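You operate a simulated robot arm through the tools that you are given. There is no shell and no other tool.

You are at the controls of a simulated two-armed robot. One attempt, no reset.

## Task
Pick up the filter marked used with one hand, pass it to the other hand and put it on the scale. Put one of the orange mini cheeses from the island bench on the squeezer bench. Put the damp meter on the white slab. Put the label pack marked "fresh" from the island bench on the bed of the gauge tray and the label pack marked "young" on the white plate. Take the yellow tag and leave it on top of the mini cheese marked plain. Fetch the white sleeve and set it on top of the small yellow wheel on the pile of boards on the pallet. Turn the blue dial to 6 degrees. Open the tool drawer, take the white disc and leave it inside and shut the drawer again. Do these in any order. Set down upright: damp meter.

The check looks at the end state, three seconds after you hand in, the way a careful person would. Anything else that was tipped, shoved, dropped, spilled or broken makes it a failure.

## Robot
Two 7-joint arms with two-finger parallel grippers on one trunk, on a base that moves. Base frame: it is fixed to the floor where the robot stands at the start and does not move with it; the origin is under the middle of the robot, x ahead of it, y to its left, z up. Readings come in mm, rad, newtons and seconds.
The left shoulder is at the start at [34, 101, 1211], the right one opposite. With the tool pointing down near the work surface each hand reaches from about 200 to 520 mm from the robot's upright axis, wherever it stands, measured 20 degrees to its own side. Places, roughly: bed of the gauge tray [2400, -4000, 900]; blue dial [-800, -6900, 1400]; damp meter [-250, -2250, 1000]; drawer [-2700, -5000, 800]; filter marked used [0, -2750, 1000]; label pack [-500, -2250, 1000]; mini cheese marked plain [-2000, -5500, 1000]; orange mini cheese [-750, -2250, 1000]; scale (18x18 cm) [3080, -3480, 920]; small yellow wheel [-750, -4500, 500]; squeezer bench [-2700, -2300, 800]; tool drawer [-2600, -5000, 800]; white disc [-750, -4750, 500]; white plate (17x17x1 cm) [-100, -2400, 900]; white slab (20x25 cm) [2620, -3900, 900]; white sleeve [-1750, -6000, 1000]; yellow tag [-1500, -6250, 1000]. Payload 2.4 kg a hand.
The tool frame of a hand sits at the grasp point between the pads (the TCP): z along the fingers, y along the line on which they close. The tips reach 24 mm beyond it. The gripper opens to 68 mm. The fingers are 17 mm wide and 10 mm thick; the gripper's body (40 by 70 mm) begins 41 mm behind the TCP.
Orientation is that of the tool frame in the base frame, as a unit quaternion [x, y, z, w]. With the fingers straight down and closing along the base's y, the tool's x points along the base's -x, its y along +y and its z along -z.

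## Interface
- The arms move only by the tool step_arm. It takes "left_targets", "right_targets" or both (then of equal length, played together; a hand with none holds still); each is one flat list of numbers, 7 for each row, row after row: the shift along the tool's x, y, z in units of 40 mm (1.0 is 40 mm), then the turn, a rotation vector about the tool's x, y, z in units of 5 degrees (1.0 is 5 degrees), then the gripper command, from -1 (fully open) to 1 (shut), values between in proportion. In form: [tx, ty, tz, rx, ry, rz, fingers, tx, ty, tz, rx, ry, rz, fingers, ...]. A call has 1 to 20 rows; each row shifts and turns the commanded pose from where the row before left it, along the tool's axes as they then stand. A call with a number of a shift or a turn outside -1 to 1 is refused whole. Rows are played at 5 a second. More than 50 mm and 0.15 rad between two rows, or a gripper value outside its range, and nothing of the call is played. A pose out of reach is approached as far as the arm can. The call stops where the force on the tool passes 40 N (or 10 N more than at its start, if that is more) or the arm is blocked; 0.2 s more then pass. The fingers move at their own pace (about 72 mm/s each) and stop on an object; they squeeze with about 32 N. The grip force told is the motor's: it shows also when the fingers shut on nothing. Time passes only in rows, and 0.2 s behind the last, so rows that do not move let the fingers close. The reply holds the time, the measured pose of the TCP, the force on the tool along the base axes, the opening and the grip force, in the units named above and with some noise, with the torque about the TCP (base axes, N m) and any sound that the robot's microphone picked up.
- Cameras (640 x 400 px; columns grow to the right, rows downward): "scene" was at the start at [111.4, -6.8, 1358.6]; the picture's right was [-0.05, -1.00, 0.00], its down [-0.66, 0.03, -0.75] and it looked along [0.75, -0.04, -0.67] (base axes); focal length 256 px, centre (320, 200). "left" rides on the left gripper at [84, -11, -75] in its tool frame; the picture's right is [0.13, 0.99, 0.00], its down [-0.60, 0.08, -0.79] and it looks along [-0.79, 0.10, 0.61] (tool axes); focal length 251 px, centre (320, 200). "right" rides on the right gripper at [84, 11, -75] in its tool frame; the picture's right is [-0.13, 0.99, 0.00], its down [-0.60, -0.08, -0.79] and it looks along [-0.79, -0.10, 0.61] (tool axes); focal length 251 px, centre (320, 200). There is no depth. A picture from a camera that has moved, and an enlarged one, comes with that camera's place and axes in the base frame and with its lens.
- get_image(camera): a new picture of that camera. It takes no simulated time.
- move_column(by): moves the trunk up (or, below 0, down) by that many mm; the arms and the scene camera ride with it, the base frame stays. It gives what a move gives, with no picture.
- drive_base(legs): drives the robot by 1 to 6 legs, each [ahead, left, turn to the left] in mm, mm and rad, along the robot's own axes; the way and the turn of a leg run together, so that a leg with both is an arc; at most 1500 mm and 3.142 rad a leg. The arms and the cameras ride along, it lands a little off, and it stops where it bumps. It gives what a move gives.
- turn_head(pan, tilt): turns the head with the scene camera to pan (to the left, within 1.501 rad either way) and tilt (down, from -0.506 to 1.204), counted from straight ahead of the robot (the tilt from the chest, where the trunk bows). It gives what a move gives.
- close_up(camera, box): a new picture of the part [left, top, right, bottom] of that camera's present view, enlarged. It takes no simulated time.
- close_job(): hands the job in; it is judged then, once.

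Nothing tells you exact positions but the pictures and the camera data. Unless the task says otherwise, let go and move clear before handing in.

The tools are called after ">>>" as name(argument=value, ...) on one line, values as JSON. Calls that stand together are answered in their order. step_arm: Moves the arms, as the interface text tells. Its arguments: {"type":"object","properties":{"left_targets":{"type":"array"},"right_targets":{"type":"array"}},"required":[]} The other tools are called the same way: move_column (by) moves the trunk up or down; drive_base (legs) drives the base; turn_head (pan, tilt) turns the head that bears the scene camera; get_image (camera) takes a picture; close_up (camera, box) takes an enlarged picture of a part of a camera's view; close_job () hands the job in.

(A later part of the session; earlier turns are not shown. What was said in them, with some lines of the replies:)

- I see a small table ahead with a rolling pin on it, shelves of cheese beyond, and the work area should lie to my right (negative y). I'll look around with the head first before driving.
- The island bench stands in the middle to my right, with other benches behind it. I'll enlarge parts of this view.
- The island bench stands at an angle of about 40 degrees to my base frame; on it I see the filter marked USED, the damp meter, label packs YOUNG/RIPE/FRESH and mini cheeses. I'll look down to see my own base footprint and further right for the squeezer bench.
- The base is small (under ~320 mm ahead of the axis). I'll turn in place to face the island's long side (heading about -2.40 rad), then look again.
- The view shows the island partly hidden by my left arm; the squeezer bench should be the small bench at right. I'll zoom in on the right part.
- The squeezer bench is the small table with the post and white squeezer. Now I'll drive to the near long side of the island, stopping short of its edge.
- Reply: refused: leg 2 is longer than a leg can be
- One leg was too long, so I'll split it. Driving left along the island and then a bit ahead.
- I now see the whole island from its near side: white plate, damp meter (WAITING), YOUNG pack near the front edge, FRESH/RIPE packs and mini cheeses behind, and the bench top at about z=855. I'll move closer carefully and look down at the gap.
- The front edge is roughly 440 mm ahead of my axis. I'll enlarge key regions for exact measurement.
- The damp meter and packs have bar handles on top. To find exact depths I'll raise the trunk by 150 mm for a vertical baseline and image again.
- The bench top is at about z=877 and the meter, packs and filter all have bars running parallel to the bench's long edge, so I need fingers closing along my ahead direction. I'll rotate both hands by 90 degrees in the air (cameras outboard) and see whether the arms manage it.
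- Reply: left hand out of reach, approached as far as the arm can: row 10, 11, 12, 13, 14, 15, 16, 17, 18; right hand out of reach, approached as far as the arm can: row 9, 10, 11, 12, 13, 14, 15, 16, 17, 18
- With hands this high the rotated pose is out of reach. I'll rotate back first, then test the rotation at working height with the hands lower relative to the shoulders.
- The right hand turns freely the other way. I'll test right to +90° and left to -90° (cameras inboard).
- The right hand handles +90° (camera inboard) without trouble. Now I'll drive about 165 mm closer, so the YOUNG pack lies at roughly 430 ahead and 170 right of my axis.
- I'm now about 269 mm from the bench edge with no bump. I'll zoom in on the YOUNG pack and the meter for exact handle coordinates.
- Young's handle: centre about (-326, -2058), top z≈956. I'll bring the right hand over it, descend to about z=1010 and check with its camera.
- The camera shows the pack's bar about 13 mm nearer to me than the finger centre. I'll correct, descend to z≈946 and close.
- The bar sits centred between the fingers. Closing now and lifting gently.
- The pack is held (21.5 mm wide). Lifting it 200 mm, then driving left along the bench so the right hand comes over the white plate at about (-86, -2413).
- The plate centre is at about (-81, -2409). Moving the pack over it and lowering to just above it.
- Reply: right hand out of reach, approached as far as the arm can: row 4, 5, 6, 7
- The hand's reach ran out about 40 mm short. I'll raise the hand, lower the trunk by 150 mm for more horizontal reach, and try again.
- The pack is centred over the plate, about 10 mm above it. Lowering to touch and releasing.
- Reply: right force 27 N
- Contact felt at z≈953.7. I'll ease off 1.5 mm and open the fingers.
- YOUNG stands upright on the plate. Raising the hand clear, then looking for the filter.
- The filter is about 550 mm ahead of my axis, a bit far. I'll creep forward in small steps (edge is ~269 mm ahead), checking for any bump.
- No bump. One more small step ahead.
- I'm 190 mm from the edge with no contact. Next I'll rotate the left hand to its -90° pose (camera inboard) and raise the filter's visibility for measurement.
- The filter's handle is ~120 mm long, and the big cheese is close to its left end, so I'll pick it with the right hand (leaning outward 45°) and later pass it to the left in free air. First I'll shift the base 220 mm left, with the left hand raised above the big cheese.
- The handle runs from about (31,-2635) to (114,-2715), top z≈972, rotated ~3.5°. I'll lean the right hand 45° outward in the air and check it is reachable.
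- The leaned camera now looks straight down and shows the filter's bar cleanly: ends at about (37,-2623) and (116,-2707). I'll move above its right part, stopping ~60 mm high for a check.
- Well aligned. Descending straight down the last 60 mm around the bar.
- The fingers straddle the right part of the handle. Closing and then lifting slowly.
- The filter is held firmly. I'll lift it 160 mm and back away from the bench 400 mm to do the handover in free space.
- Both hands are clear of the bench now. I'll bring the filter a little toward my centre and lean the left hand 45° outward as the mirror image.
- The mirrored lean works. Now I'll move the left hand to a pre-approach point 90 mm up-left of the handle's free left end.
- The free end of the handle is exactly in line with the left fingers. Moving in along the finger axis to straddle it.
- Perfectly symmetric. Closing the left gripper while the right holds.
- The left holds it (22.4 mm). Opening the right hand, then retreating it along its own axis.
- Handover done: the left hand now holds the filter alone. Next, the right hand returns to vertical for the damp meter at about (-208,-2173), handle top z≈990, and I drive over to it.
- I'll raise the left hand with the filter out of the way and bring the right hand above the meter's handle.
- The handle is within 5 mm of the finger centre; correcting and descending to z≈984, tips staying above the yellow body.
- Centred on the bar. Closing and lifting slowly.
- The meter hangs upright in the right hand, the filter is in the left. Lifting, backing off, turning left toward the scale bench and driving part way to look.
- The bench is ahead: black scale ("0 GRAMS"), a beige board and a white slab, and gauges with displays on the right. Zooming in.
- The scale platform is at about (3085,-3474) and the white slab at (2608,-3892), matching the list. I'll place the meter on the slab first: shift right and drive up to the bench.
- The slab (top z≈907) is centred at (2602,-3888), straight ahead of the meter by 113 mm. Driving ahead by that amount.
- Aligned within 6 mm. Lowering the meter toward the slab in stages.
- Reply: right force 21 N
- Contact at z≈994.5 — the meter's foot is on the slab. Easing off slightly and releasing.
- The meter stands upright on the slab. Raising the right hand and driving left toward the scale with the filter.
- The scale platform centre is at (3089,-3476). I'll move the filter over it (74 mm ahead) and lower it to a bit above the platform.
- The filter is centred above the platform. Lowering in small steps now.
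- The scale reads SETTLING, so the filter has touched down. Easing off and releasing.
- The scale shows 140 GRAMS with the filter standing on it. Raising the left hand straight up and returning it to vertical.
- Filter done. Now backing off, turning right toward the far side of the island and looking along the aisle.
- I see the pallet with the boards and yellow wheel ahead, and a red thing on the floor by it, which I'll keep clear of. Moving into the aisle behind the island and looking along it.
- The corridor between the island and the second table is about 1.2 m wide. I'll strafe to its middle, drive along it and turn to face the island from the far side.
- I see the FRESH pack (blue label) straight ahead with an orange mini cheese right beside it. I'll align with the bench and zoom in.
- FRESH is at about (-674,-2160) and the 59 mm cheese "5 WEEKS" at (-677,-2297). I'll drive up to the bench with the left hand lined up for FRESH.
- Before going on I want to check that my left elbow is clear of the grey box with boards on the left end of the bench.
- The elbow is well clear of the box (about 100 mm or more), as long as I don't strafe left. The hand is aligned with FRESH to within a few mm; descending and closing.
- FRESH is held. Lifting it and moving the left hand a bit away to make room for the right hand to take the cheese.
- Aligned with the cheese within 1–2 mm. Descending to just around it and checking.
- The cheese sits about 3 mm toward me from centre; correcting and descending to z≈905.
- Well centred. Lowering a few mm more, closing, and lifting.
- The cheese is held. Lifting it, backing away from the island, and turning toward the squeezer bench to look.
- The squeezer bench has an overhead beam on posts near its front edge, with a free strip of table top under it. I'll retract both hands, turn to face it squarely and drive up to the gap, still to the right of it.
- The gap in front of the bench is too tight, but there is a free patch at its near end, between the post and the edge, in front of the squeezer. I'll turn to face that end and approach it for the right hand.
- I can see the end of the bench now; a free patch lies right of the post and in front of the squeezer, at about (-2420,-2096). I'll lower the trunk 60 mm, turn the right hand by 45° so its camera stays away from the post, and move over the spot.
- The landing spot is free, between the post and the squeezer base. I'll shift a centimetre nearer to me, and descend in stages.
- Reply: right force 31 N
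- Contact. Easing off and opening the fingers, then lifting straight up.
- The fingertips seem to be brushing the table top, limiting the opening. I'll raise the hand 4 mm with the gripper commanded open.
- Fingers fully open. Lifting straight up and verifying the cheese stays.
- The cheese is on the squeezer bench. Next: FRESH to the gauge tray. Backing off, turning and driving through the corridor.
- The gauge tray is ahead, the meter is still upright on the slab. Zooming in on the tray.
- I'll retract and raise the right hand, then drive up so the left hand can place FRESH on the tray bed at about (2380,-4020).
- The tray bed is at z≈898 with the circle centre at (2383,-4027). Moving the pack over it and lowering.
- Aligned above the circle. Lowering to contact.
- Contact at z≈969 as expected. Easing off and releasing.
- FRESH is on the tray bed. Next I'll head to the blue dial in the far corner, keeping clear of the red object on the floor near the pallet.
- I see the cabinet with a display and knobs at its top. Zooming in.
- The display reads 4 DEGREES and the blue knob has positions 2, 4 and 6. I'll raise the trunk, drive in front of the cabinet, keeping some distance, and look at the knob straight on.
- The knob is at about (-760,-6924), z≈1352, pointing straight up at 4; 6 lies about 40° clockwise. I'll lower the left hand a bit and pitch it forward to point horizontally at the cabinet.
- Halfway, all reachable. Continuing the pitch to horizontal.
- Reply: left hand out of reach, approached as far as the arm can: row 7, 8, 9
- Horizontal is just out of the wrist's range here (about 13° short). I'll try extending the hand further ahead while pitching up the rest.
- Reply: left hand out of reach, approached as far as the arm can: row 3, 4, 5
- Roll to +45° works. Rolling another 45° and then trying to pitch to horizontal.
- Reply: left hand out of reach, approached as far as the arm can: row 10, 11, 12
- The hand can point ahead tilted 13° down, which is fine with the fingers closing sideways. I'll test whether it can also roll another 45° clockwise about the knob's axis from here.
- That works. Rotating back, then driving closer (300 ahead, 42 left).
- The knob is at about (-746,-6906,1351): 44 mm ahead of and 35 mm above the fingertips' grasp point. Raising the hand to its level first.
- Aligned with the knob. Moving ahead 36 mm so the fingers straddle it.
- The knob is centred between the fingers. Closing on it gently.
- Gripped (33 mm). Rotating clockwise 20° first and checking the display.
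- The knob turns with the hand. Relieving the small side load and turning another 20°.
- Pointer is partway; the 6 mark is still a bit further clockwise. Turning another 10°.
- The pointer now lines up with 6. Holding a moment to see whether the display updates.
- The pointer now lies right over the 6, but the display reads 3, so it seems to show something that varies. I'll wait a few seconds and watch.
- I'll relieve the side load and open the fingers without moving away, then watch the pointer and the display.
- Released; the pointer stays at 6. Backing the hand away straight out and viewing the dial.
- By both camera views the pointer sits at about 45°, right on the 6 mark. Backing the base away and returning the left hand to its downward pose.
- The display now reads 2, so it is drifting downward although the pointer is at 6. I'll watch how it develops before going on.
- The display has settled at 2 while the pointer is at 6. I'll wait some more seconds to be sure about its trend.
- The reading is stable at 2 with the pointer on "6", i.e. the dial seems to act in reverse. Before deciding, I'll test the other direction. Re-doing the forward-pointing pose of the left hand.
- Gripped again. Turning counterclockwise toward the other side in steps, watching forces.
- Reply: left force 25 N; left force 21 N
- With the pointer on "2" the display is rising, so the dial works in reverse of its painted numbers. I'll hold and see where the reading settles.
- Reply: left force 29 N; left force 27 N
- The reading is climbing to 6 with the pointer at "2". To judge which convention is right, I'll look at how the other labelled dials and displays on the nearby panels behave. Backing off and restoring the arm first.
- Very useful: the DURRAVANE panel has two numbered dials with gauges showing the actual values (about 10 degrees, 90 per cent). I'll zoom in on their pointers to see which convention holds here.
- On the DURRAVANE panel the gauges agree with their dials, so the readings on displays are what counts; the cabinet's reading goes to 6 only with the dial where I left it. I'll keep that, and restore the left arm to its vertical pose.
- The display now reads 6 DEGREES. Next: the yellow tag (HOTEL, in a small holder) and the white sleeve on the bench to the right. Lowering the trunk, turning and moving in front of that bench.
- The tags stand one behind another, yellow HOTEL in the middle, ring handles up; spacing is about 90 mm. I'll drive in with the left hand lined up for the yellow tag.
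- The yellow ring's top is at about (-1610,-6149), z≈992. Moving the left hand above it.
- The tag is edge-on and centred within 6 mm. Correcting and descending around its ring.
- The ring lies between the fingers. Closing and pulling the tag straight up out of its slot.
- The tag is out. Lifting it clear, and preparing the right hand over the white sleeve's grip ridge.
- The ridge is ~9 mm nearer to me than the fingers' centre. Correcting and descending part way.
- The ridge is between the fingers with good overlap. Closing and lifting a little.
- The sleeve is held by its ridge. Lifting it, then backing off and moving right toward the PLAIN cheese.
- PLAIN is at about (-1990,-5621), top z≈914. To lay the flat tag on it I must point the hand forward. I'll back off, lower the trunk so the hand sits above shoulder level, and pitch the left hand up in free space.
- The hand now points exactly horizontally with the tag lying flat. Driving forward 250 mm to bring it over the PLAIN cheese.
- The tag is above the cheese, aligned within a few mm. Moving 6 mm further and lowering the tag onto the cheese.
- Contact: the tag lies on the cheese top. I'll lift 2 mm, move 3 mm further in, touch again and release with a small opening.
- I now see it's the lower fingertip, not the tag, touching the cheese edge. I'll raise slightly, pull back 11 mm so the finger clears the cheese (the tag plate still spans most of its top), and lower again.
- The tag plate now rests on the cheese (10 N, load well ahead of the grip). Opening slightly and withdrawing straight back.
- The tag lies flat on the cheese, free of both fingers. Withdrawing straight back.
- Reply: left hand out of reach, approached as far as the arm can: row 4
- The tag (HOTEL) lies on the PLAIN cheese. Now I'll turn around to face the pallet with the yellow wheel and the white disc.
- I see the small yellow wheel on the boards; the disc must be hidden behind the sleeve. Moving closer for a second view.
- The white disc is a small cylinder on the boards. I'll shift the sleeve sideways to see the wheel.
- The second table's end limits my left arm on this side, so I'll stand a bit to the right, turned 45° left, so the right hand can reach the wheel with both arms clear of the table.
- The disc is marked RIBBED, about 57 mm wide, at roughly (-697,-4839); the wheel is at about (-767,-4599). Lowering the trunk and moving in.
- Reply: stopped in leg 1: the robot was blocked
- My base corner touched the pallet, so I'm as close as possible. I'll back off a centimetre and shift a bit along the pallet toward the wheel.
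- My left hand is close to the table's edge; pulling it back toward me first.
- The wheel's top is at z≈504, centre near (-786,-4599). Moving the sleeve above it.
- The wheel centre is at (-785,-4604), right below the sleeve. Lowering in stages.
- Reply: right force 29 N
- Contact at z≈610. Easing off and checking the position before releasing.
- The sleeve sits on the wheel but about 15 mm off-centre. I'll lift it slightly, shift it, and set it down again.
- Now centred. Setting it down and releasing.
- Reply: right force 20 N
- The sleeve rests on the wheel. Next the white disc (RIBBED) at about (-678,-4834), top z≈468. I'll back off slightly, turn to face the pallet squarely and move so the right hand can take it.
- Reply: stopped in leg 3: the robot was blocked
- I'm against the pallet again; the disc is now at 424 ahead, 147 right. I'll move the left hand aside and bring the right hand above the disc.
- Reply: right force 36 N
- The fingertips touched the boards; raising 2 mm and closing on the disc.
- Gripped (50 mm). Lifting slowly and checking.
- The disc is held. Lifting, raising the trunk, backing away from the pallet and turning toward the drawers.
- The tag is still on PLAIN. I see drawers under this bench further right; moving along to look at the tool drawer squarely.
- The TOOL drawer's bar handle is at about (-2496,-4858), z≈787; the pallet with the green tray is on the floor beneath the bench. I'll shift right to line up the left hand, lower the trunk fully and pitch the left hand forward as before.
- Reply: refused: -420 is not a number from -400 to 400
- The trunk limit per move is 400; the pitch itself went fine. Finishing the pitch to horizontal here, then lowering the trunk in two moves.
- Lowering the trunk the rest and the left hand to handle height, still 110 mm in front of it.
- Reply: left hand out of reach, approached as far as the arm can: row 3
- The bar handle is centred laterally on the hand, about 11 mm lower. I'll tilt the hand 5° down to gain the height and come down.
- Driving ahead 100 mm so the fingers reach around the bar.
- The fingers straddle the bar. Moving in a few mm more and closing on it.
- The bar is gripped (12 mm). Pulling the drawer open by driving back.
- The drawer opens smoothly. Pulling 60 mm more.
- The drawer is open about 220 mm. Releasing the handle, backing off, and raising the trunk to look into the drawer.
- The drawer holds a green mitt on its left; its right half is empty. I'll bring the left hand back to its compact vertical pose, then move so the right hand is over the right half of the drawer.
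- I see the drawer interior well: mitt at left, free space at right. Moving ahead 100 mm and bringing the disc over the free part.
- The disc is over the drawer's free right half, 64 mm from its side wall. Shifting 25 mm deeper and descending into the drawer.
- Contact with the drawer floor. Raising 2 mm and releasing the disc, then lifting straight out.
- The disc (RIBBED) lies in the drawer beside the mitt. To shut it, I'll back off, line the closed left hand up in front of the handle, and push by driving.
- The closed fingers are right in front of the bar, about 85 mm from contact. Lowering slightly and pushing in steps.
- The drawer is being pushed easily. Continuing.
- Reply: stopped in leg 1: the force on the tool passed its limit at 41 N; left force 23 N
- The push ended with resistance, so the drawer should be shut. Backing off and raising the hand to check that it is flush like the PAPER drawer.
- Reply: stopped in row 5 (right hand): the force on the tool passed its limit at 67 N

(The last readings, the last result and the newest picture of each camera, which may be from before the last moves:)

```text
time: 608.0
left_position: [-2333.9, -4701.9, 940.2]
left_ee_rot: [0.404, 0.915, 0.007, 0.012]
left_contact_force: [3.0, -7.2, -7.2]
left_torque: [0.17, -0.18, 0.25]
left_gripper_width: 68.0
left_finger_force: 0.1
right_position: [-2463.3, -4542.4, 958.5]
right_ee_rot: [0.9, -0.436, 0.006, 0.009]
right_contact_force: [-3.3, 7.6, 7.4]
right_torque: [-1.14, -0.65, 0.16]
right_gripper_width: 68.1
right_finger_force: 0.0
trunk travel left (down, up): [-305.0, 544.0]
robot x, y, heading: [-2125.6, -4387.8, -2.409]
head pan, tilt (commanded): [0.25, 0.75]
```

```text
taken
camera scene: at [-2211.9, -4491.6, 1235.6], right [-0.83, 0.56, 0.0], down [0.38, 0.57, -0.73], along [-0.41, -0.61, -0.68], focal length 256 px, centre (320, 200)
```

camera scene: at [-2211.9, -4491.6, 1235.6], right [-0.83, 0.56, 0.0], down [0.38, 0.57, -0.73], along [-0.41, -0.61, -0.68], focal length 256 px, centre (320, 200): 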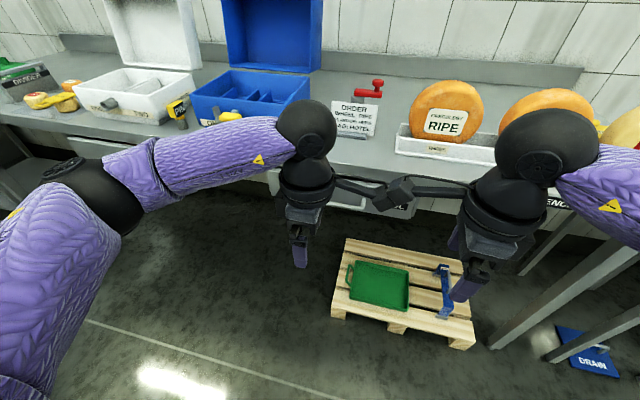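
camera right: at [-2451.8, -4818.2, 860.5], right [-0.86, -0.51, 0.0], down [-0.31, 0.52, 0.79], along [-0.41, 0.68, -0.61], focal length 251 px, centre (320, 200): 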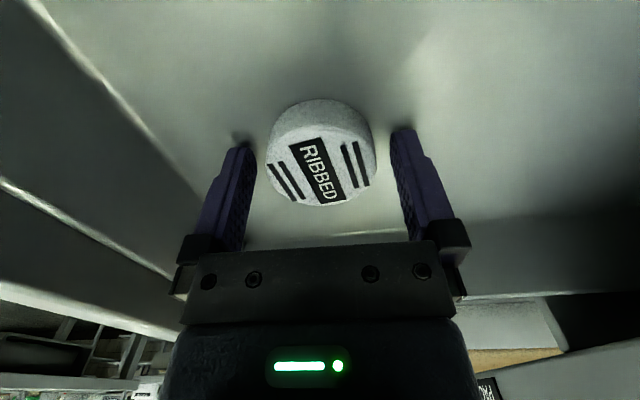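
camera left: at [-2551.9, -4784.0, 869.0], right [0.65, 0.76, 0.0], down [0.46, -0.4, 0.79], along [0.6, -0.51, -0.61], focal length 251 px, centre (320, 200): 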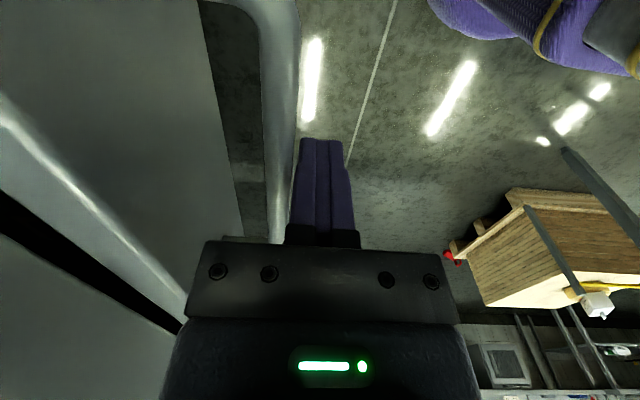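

The two hands' cameras touched each other; moving the hands apart.

>>> step_arm(left_targets=[-0.5, 0, 0, 0, 0, 0, -1, -0.8, 0, 0, 0, 0, 0, -1, 0, 0, -0.8, 0, 0, 0, -1], right_targets=[-0.5, 0, 0, 0, 0, 0, -1, -0.8, 0, 0, 0, 0, 0, -1, 0, 0, 0, 0, 0, 0, -1])

>>> get_image(camera="scene")

>>> close_up(camera="scene", box=[180, 110, 420, 260])

```text
time: 608.8
left_position: [-2299.5, -4739.4, 971.5]
left_ee_rot: [0.405, 0.914, 0.007, 0.011]
left_contact_force: [1.0, 0.3, -0.1]
left_torque: [-0.01, -0.01, -0.03]
left_gripper_width: 68.0
left_finger_force: 0.0
right_position: [-2494.5, -4501.5, 956.6]
right_ee_rot: [0.9, -0.436, 0.006, 0.009]
right_contact_force: [0.3, -0.1, 0.2]
right_torque: [0.0, 0.01, 0.03]
right_gripper_width: 67.8
right_finger_force: 0.1
trunk travel left (down, up): [-305.0, 544.0]
robot x, y, heading: [-2130.4, -4387.1, -2.412]
head pan, tilt (commanded): [0.25, 0.75]
```

```text
taken
camera scene: at [-2211.8, -4491.5, 1235.6], right [-0.83, 0.56, 0.0], down [0.38, 0.57, -0.73], along [-0.41, -0.61, -0.68], focal length 256 px, centre (320, 200)
```

scene: 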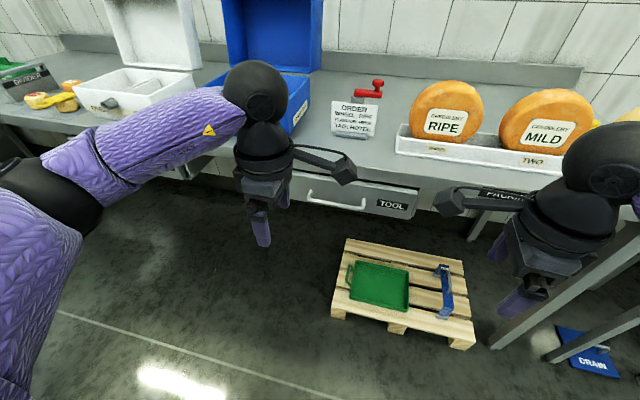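

```text
2.67 times, centred on (300, 185) of scene
camera zoom: at [-2211.8, -4491.5, 1235.6], right [-0.83, 0.56, 0.0], down [0.38, 0.57, -0.73], along [-0.41, -0.61, -0.68], focal length 684 px, centre (373, 240)
```

zoom: 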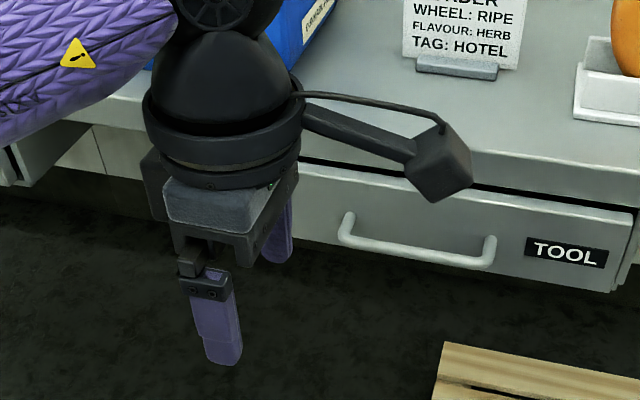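

>>> drive_base(legs=[[-250, 0, 0]])

>>> turn_head(pan=0.15, tilt=0.5)

>>> get_image(camera="scene")

>>> close_up(camera="scene", box=[280, 140, 440, 240])

```text
time: 610.7
left_position: [-2111.1, -4573.5, 971.9]
left_ee_rot: [0.404, 0.915, 0.006, 0.011]
left_contact_force: [0.0, -0.2, 1.4]
left_torque: [-0.02, 0.02, -0.01]
left_gripper_width: 68.0
left_finger_force: 0.0
right_position: [-2308.9, -4335.0, 956.5]
right_ee_rot: [0.901, -0.434, 0.006, 0.009]
right_contact_force: [0.3, -0.8, 1.4]
right_torque: [0.01, 0.02, -0.03]
right_gripper_width: 68.0
right_finger_force: 0.2
trunk travel left (down, up): [-305.0, 544.0]
robot x, y, heading: [-1945.6, -4222.9, -2.403]
head pan, tilt (commanded): [0.25, 0.75]
```

```text
time: 611.4
left_position: [-2112.4, -4573.0, 970.3]
left_ee_rot: [0.404, 0.915, 0.007, 0.012]
left_contact_force: [0.4, 0.0, 0.3]
left_torque: [0.01, 0.01, 0.02]
left_gripper_width: 67.9
left_finger_force: 0.1
right_position: [-2308.1, -4334.9, 956.0]
right_ee_rot: [0.901, -0.434, 0.007, 0.009]
right_contact_force: [0.1, 0.1, 0.0]
right_torque: [0.02, -0.04, 0.0]
right_gripper_width: 67.8
right_finger_force: 0.0
trunk travel left (down, up): [-305.0, 544.0]
robot x, y, heading: [-1945.5, -4220.1, -2.407]
head pan, tilt (commanded): [0.15, 0.499]
```

```text
taken
camera scene: at [-2037.6, -4326.2, 1257.5], right [-0.77, 0.63, 0.0], down [0.3, 0.37, -0.88], along [-0.56, -0.68, -0.48], focal length 256 px, centre (320, 200)
```

scene: 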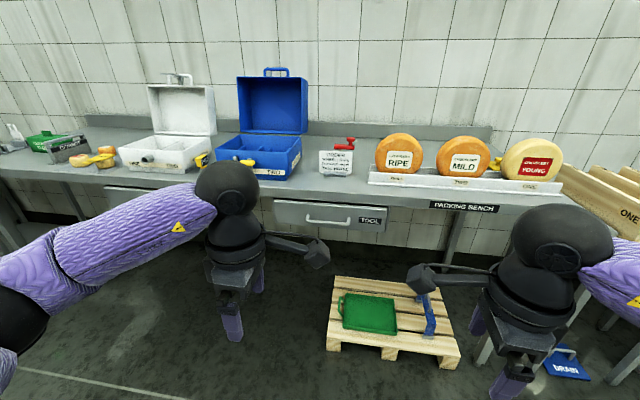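

```text
4.00 times, centred on (360, 190) of scene
camera zoom: at [-2037.6, -4326.2, 1257.5], right [-0.77, 0.63, 0.0], down [0.3, 0.37, -0.88], along [-0.56, -0.68, -0.48], focal length 1026 px, centre (160, 240)
```

zoom: 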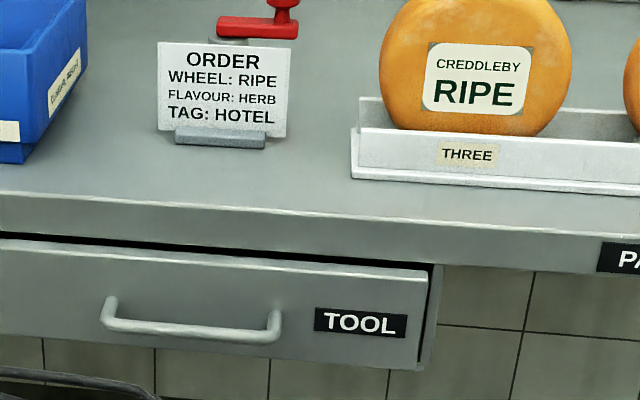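

The drawer looks shut. To be certain I'll return to the viewpoint I had when it was still closed at first and compare directly.

>>> move_column(by=120)

>>> drive_base(legs=[[285, 266, 0]])

>>> turn_head(pan=0, tilt=0.6)

>>> close_up(camera="scene", box=[290, 230, 520, 400])

>>> get_image(camera="scene")

```text
time: 612.9
left_position: [-2112.9, -4573.4, 1091.7]
left_ee_rot: [0.402, 0.915, 0.007, 0.011]
left_contact_force: [-0.8, -0.1, -0.2]
left_torque: [0.03, 0.0, -0.01]
left_gripper_width: 68.0
left_finger_force: 0.1
right_position: [-2309.8, -4335.7, 1076.7]
right_ee_rot: [0.901, -0.434, 0.007, 0.009]
right_contact_force: [-0.6, -0.9, -0.6]
right_torque: [0.02, -0.01, -0.01]
right_gripper_width: 67.9
right_finger_force: 0.1
trunk travel left (down, up): [-425.0, 425.0]
robot x, y, heading: [-1944.1, -4222.4, -2.407]
head pan, tilt (commanded): [0.15, 0.499]
```

```text
time: 615.4
left_position: [-2137.7, -4965.0, 1091.8]
left_ee_rot: [0.4, 0.916, 0.008, 0.012]
left_contact_force: [0.3, 0.3, -0.3]
left_torque: [0.02, 0.01, 0.01]
left_gripper_width: 68.2
left_finger_force: 0.0
right_position: [-2336.9, -4727.2, 1076.1]
right_ee_rot: [0.902, -0.431, 0.006, 0.009]
right_contact_force: [0.1, -0.5, 0.2]
right_torque: [0.02, 0.01, -0.03]
right_gripper_width: 68.0
right_finger_force: 0.1
trunk travel left (down, up): [-425.0, 425.0]
robot x, y, heading: [-1971.2, -4610.9, -2.399]
head pan, tilt (commanded): [0.15, 0.499]
```

```text
time: 616.1
left_position: [-2137.7, -4963.6, 1092.4]
left_ee_rot: [0.4, 0.916, 0.008, 0.011]
left_contact_force: [-0.1, 0.1, 0.7]
left_torque: [-0.01, -0.01, -0.03]
left_gripper_width: 68.1
left_finger_force: 0.1
right_position: [-2335.6, -4726.5, 1075.8]
right_ee_rot: [0.902, -0.431, 0.007, 0.009]
right_contact_force: [0.3, 0.5, -0.1]
right_torque: [0.02, -0.01, 0.01]
right_gripper_width: 68.1
right_finger_force: 0.0
trunk travel left (down, up): [-425.0, 425.0]
robot x, y, heading: [-1967.0, -4608.6, -2.398]
head pan, tilt (commanded): [0.0, 0.6]
```

```text
2.35 times, centred on (405, 315) of scene
camera zoom: at [-2058.4, -4692.2, 1369.5], right [-0.67, 0.74, 0.0], down [0.42, 0.38, -0.83], along [-0.61, -0.56, -0.56], focal length 603 px, centre (120, -71)
```

zoom: 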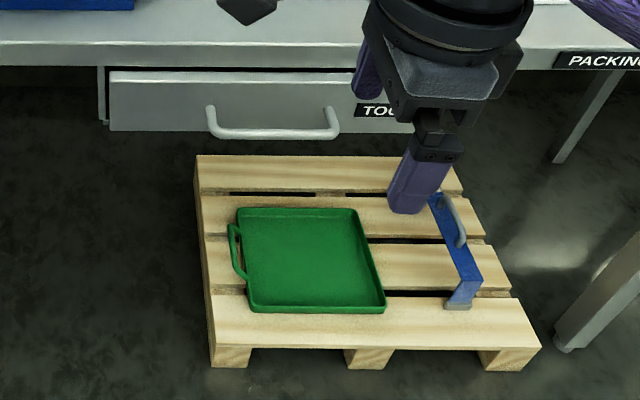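

```text
taken
camera scene: at [-2058.4, -4692.2, 1369.5], right [-0.67, 0.74, 0.0], down [0.42, 0.38, -0.83], along [-0.61, -0.56, -0.56], focal length 256 px, centre (320, 200)
```

scene: 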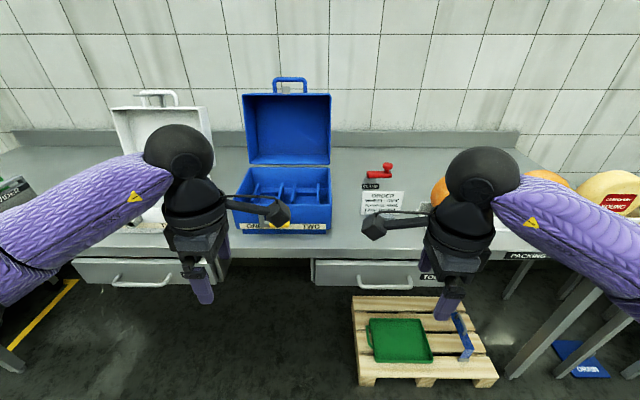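

Compared with the first picture, the drawer front, handle and gaps match: it is shut. Now a last visual check of the tag on PLAIN and of the sleeve on the wheel.

>>> turn_head(pan=0.7, tilt=0.4)

>>> get_image(camera="scene")

>>> close_up(camera="scene", box=[200, 140, 440, 260])

```text
time: 617.1
left_position: [-2139.1, -4964.7, 1092.1]
left_ee_rot: [0.4, 0.916, 0.007, 0.011]
left_contact_force: [-1.1, 0.3, 1.3]
left_torque: [0.03, 0.01, 0.03]
left_gripper_width: 67.9
left_finger_force: 0.1
right_position: [-2336.6, -4726.1, 1075.5]
right_ee_rot: [0.902, -0.432, 0.007, 0.009]
right_contact_force: [0.5, 0.0, -0.4]
right_torque: [0.0, 0.03, 0.02]
right_gripper_width: 68.0
right_finger_force: 0.0
trunk travel left (down, up): [-425.0, 425.0]
robot x, y, heading: [-1973.3, -4607.8, -2.403]
head pan, tilt (commanded): [0.7, 0.4]
```

```text
taken
camera scene: at [-2005.3, -4724.4, 1387.7], right [-0.99, 0.13, 0.0], down [0.05, 0.39, -0.92], along [-0.12, -0.91, -0.39], focal length 256 px, centre (320, 200)
```

scene: 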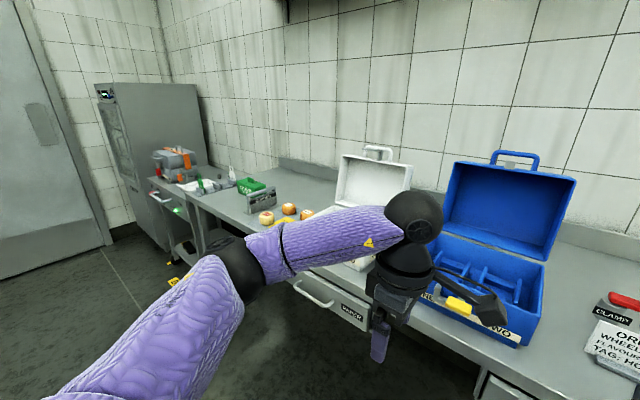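

```text
2.67 times, centred on (320, 200) of scene
camera zoom: at [-2005.3, -4724.4, 1387.7], right [-0.99, 0.13, 0.0], down [0.05, 0.39, -0.92], along [-0.12, -0.91, -0.39], focal length 684 px, centre (320, 200)
```

zoom: 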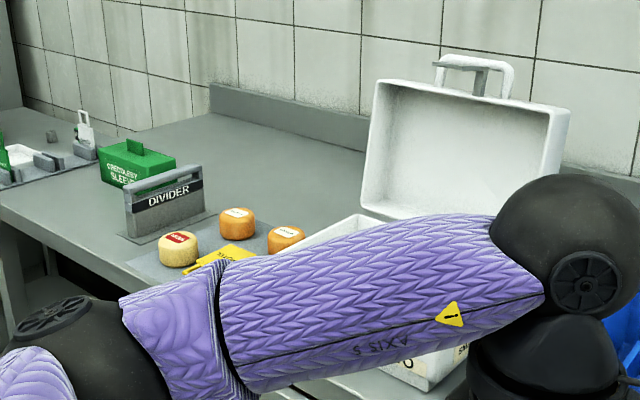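

>>> drive_base(legs=[[-200, 0, 0], [0, 0, 1.3]])

>>> turn_head(pan=1.0, tilt=0.5)

>>> get_image(camera="scene")

```text
time: 622.0
left_position: [-1528.0, -4731.3, 1092.0]
left_ee_rot: [-0.232, 0.973, 0.013, 0.005]
left_contact_force: [0.2, 0.0, -0.5]
left_torque: [0.02, -0.01, 0.01]
left_gripper_width: 67.9
left_finger_force: 0.0
right_position: [-1811.7, -4857.2, 1077.1]
right_ee_rot: [0.98, 0.198, 0.01, 0.004]
right_contact_force: [0.5, -0.6, -0.6]
right_torque: [0.03, 0.0, 0.03]
right_gripper_width: 67.8
right_finger_force: 0.1
trunk travel left (down, up): [-425.0, 425.0]
robot x, y, heading: [-1823.6, -4472.1, -1.108]
head pan, tilt (commanded): [0.7, 0.4]
```

```text
time: 622.8
left_position: [-1527.4, -4731.8, 1091.3]
left_ee_rot: [-0.232, 0.973, 0.013, 0.005]
left_contact_force: [0.0, -0.3, -0.4]
left_torque: [0.02, 0.0, 0.0]
left_gripper_width: 68.3
left_finger_force: 0.1
right_position: [-1811.5, -4857.0, 1075.4]
right_ee_rot: [0.98, 0.198, 0.011, 0.003]
right_contact_force: [-0.3, 0.1, -0.3]
right_torque: [0.02, -0.01, -0.02]
right_gripper_width: 67.7
right_finger_force: 0.0
trunk travel left (down, up): [-425.0, 425.0]
robot x, y, heading: [-1822.2, -4476.9, -1.105]
head pan, tilt (commanded): [1.0, 0.499]
```

```text
taken
camera scene: at [-1720.0, -4512.4, 1378.6], right [-0.11, -0.99, 0.0], down [-0.48, 0.05, -0.88], along [0.87, -0.1, -0.48], focal length 256 px, centre (320, 200)
```

scene: 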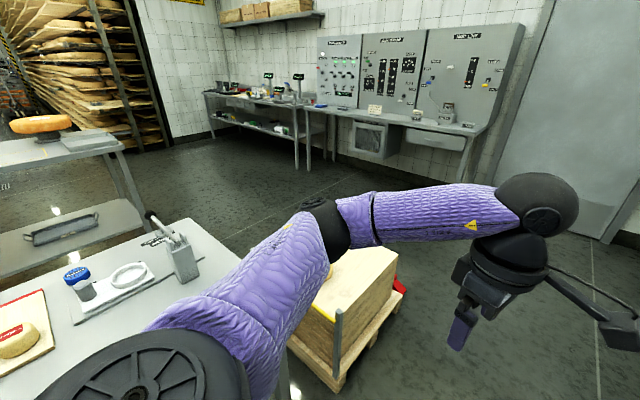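

>>> drive_base(legs=[[0, 0, 1.0]])

>>> turn_head(pan=-0.1, tilt=0.6)

>>> get_image(camera="scene")

```text
time: 625.7
left_position: [-1447.6, -4361.9, 1092.1]
left_ee_rot: [-0.673, 0.74, 0.014, -0.001]
left_contact_force: [-0.6, 0.4, -0.2]
left_torque: [-0.02, 0.01, 0.0]
left_gripper_width: 67.9
left_finger_force: 0.0
right_position: [-1493.5, -4667.8, 1076.6]
right_ee_rot: [0.762, 0.647, 0.011, -0.002]
right_contact_force: [0.5, 0.1, 0.1]
right_torque: [0.01, -0.04, 0.03]
right_gripper_width: 67.9
right_finger_force: 0.1
trunk travel left (down, up): [-425.0, 425.0]
robot x, y, heading: [-1821.2, -4473.4, -0.099]
head pan, tilt (commanded): [1.0, 0.499]
```

```text
time: 627.0
left_position: [-1448.4, -4361.8, 1091.3]
left_ee_rot: [-0.673, 0.739, 0.014, -0.002]
left_contact_force: [0.5, 0.4, -0.8]
left_torque: [-0.02, -0.02, -0.01]
left_gripper_width: 68.0
left_finger_force: 0.0
right_position: [-1493.9, -4668.2, 1076.9]
right_ee_rot: [0.762, 0.648, 0.011, -0.002]
right_contact_force: [0.5, 0.2, 0.0]
right_torque: [-0.02, -0.01, 0.0]
right_gripper_width: 67.9
right_finger_force: 0.0
trunk travel left (down, up): [-425.0, 425.0]
robot x, y, heading: [-1820.9, -4473.8, -0.096]
head pan, tilt (commanded): [-0.099, 0.6]
```

```text
taken
camera scene: at [-1708.2, -4497.4, 1369.5], right [-0.2, -0.98, 0.0], down [-0.55, 0.11, -0.82], along [0.81, -0.16, -0.57], focal length 256 px, centre (320, 200)
```

scene: 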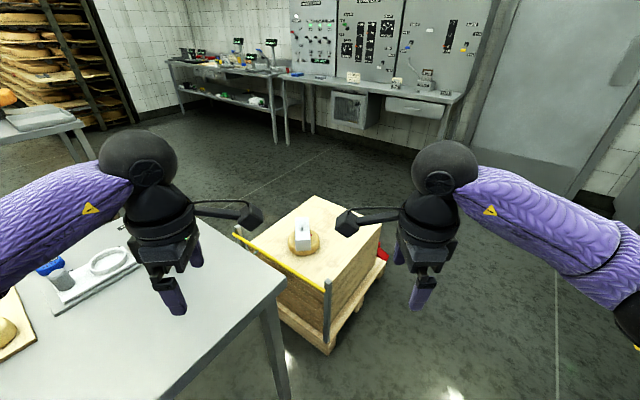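

>>> close_up(camera="scene", box=[220, 180, 420, 350])

```text
2.35 times, centred on (320, 265) of scene
camera zoom: at [-1708.2, -4497.4, 1369.5], right [-0.2, -0.98, 0.0], down [-0.55, 0.11, -0.82], along [0.81, -0.16, -0.57], focal length 603 px, centre (320, 47)
```

zoom: 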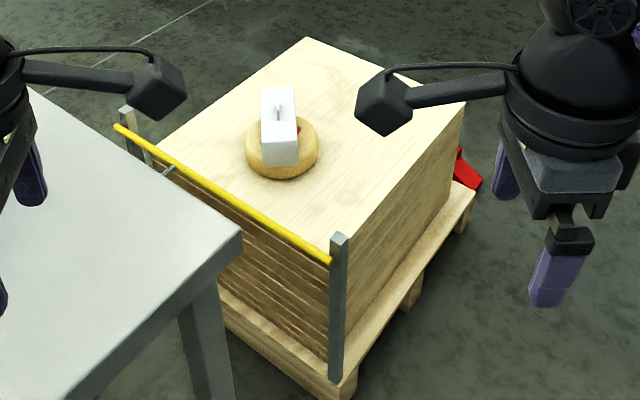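

The sleeve stands on the wheel. I was also able to see the other items in place after I released each one. Both hands are empty and clear, so I'm handing in.

The dial is the one item I had to judge. Its painted numbers run opposite to the display. I left it where the display reads 6 DEGREES, which means its pointer is at the painted 2.

My base also touched the boards' pallet twice. Nothing on it looked displaced afterwards.

>>> close_job()

```text
The job is handed in.
```

I've handed the job in with every item done. The blue dial is a judgement call, and I bumped the pallet twice.

| Item | How I left it |
|---|---|
| Filter marked used | Picked up with the right hand, passed in the air to the left, standing on the scale, which reads 140 grams |
| Orange mini cheese ("5 weeks") | On the near end of the squeezer bench |
| Damp meter | Upright on the white slab |
| "Fresh" label pack | Standing on the bed of the gauge tray |
| "Young" label pack | Standing on the white plate |
| Yellow tag | Lying flat on the mini cheese marked plain |
| White sleeve | Centred on top of the small yellow wheel |
| White disc | Inside the tool drawer, drawer shut |
| Blue dial | Display reads 6 degrees, but the pointer is at the painted 2 |

- **Blue dial:** its painted numbers work backwards. With the pointer on the painted 6, the cabinet display settled at 2 degrees. With the pointer on the painted 2, it settled at 6. I took "6 degrees" to mean the reading, so if you meant the painted mark, the dial is on the wrong side.
- **Bumps:** my base was stopped by the pallet under the boards twice. The sleeve and wheel were still in place when I looked afterwards, but I could not rule out that the pallet itself moved slightly. My two hands also touched each other once, clear of everything else.
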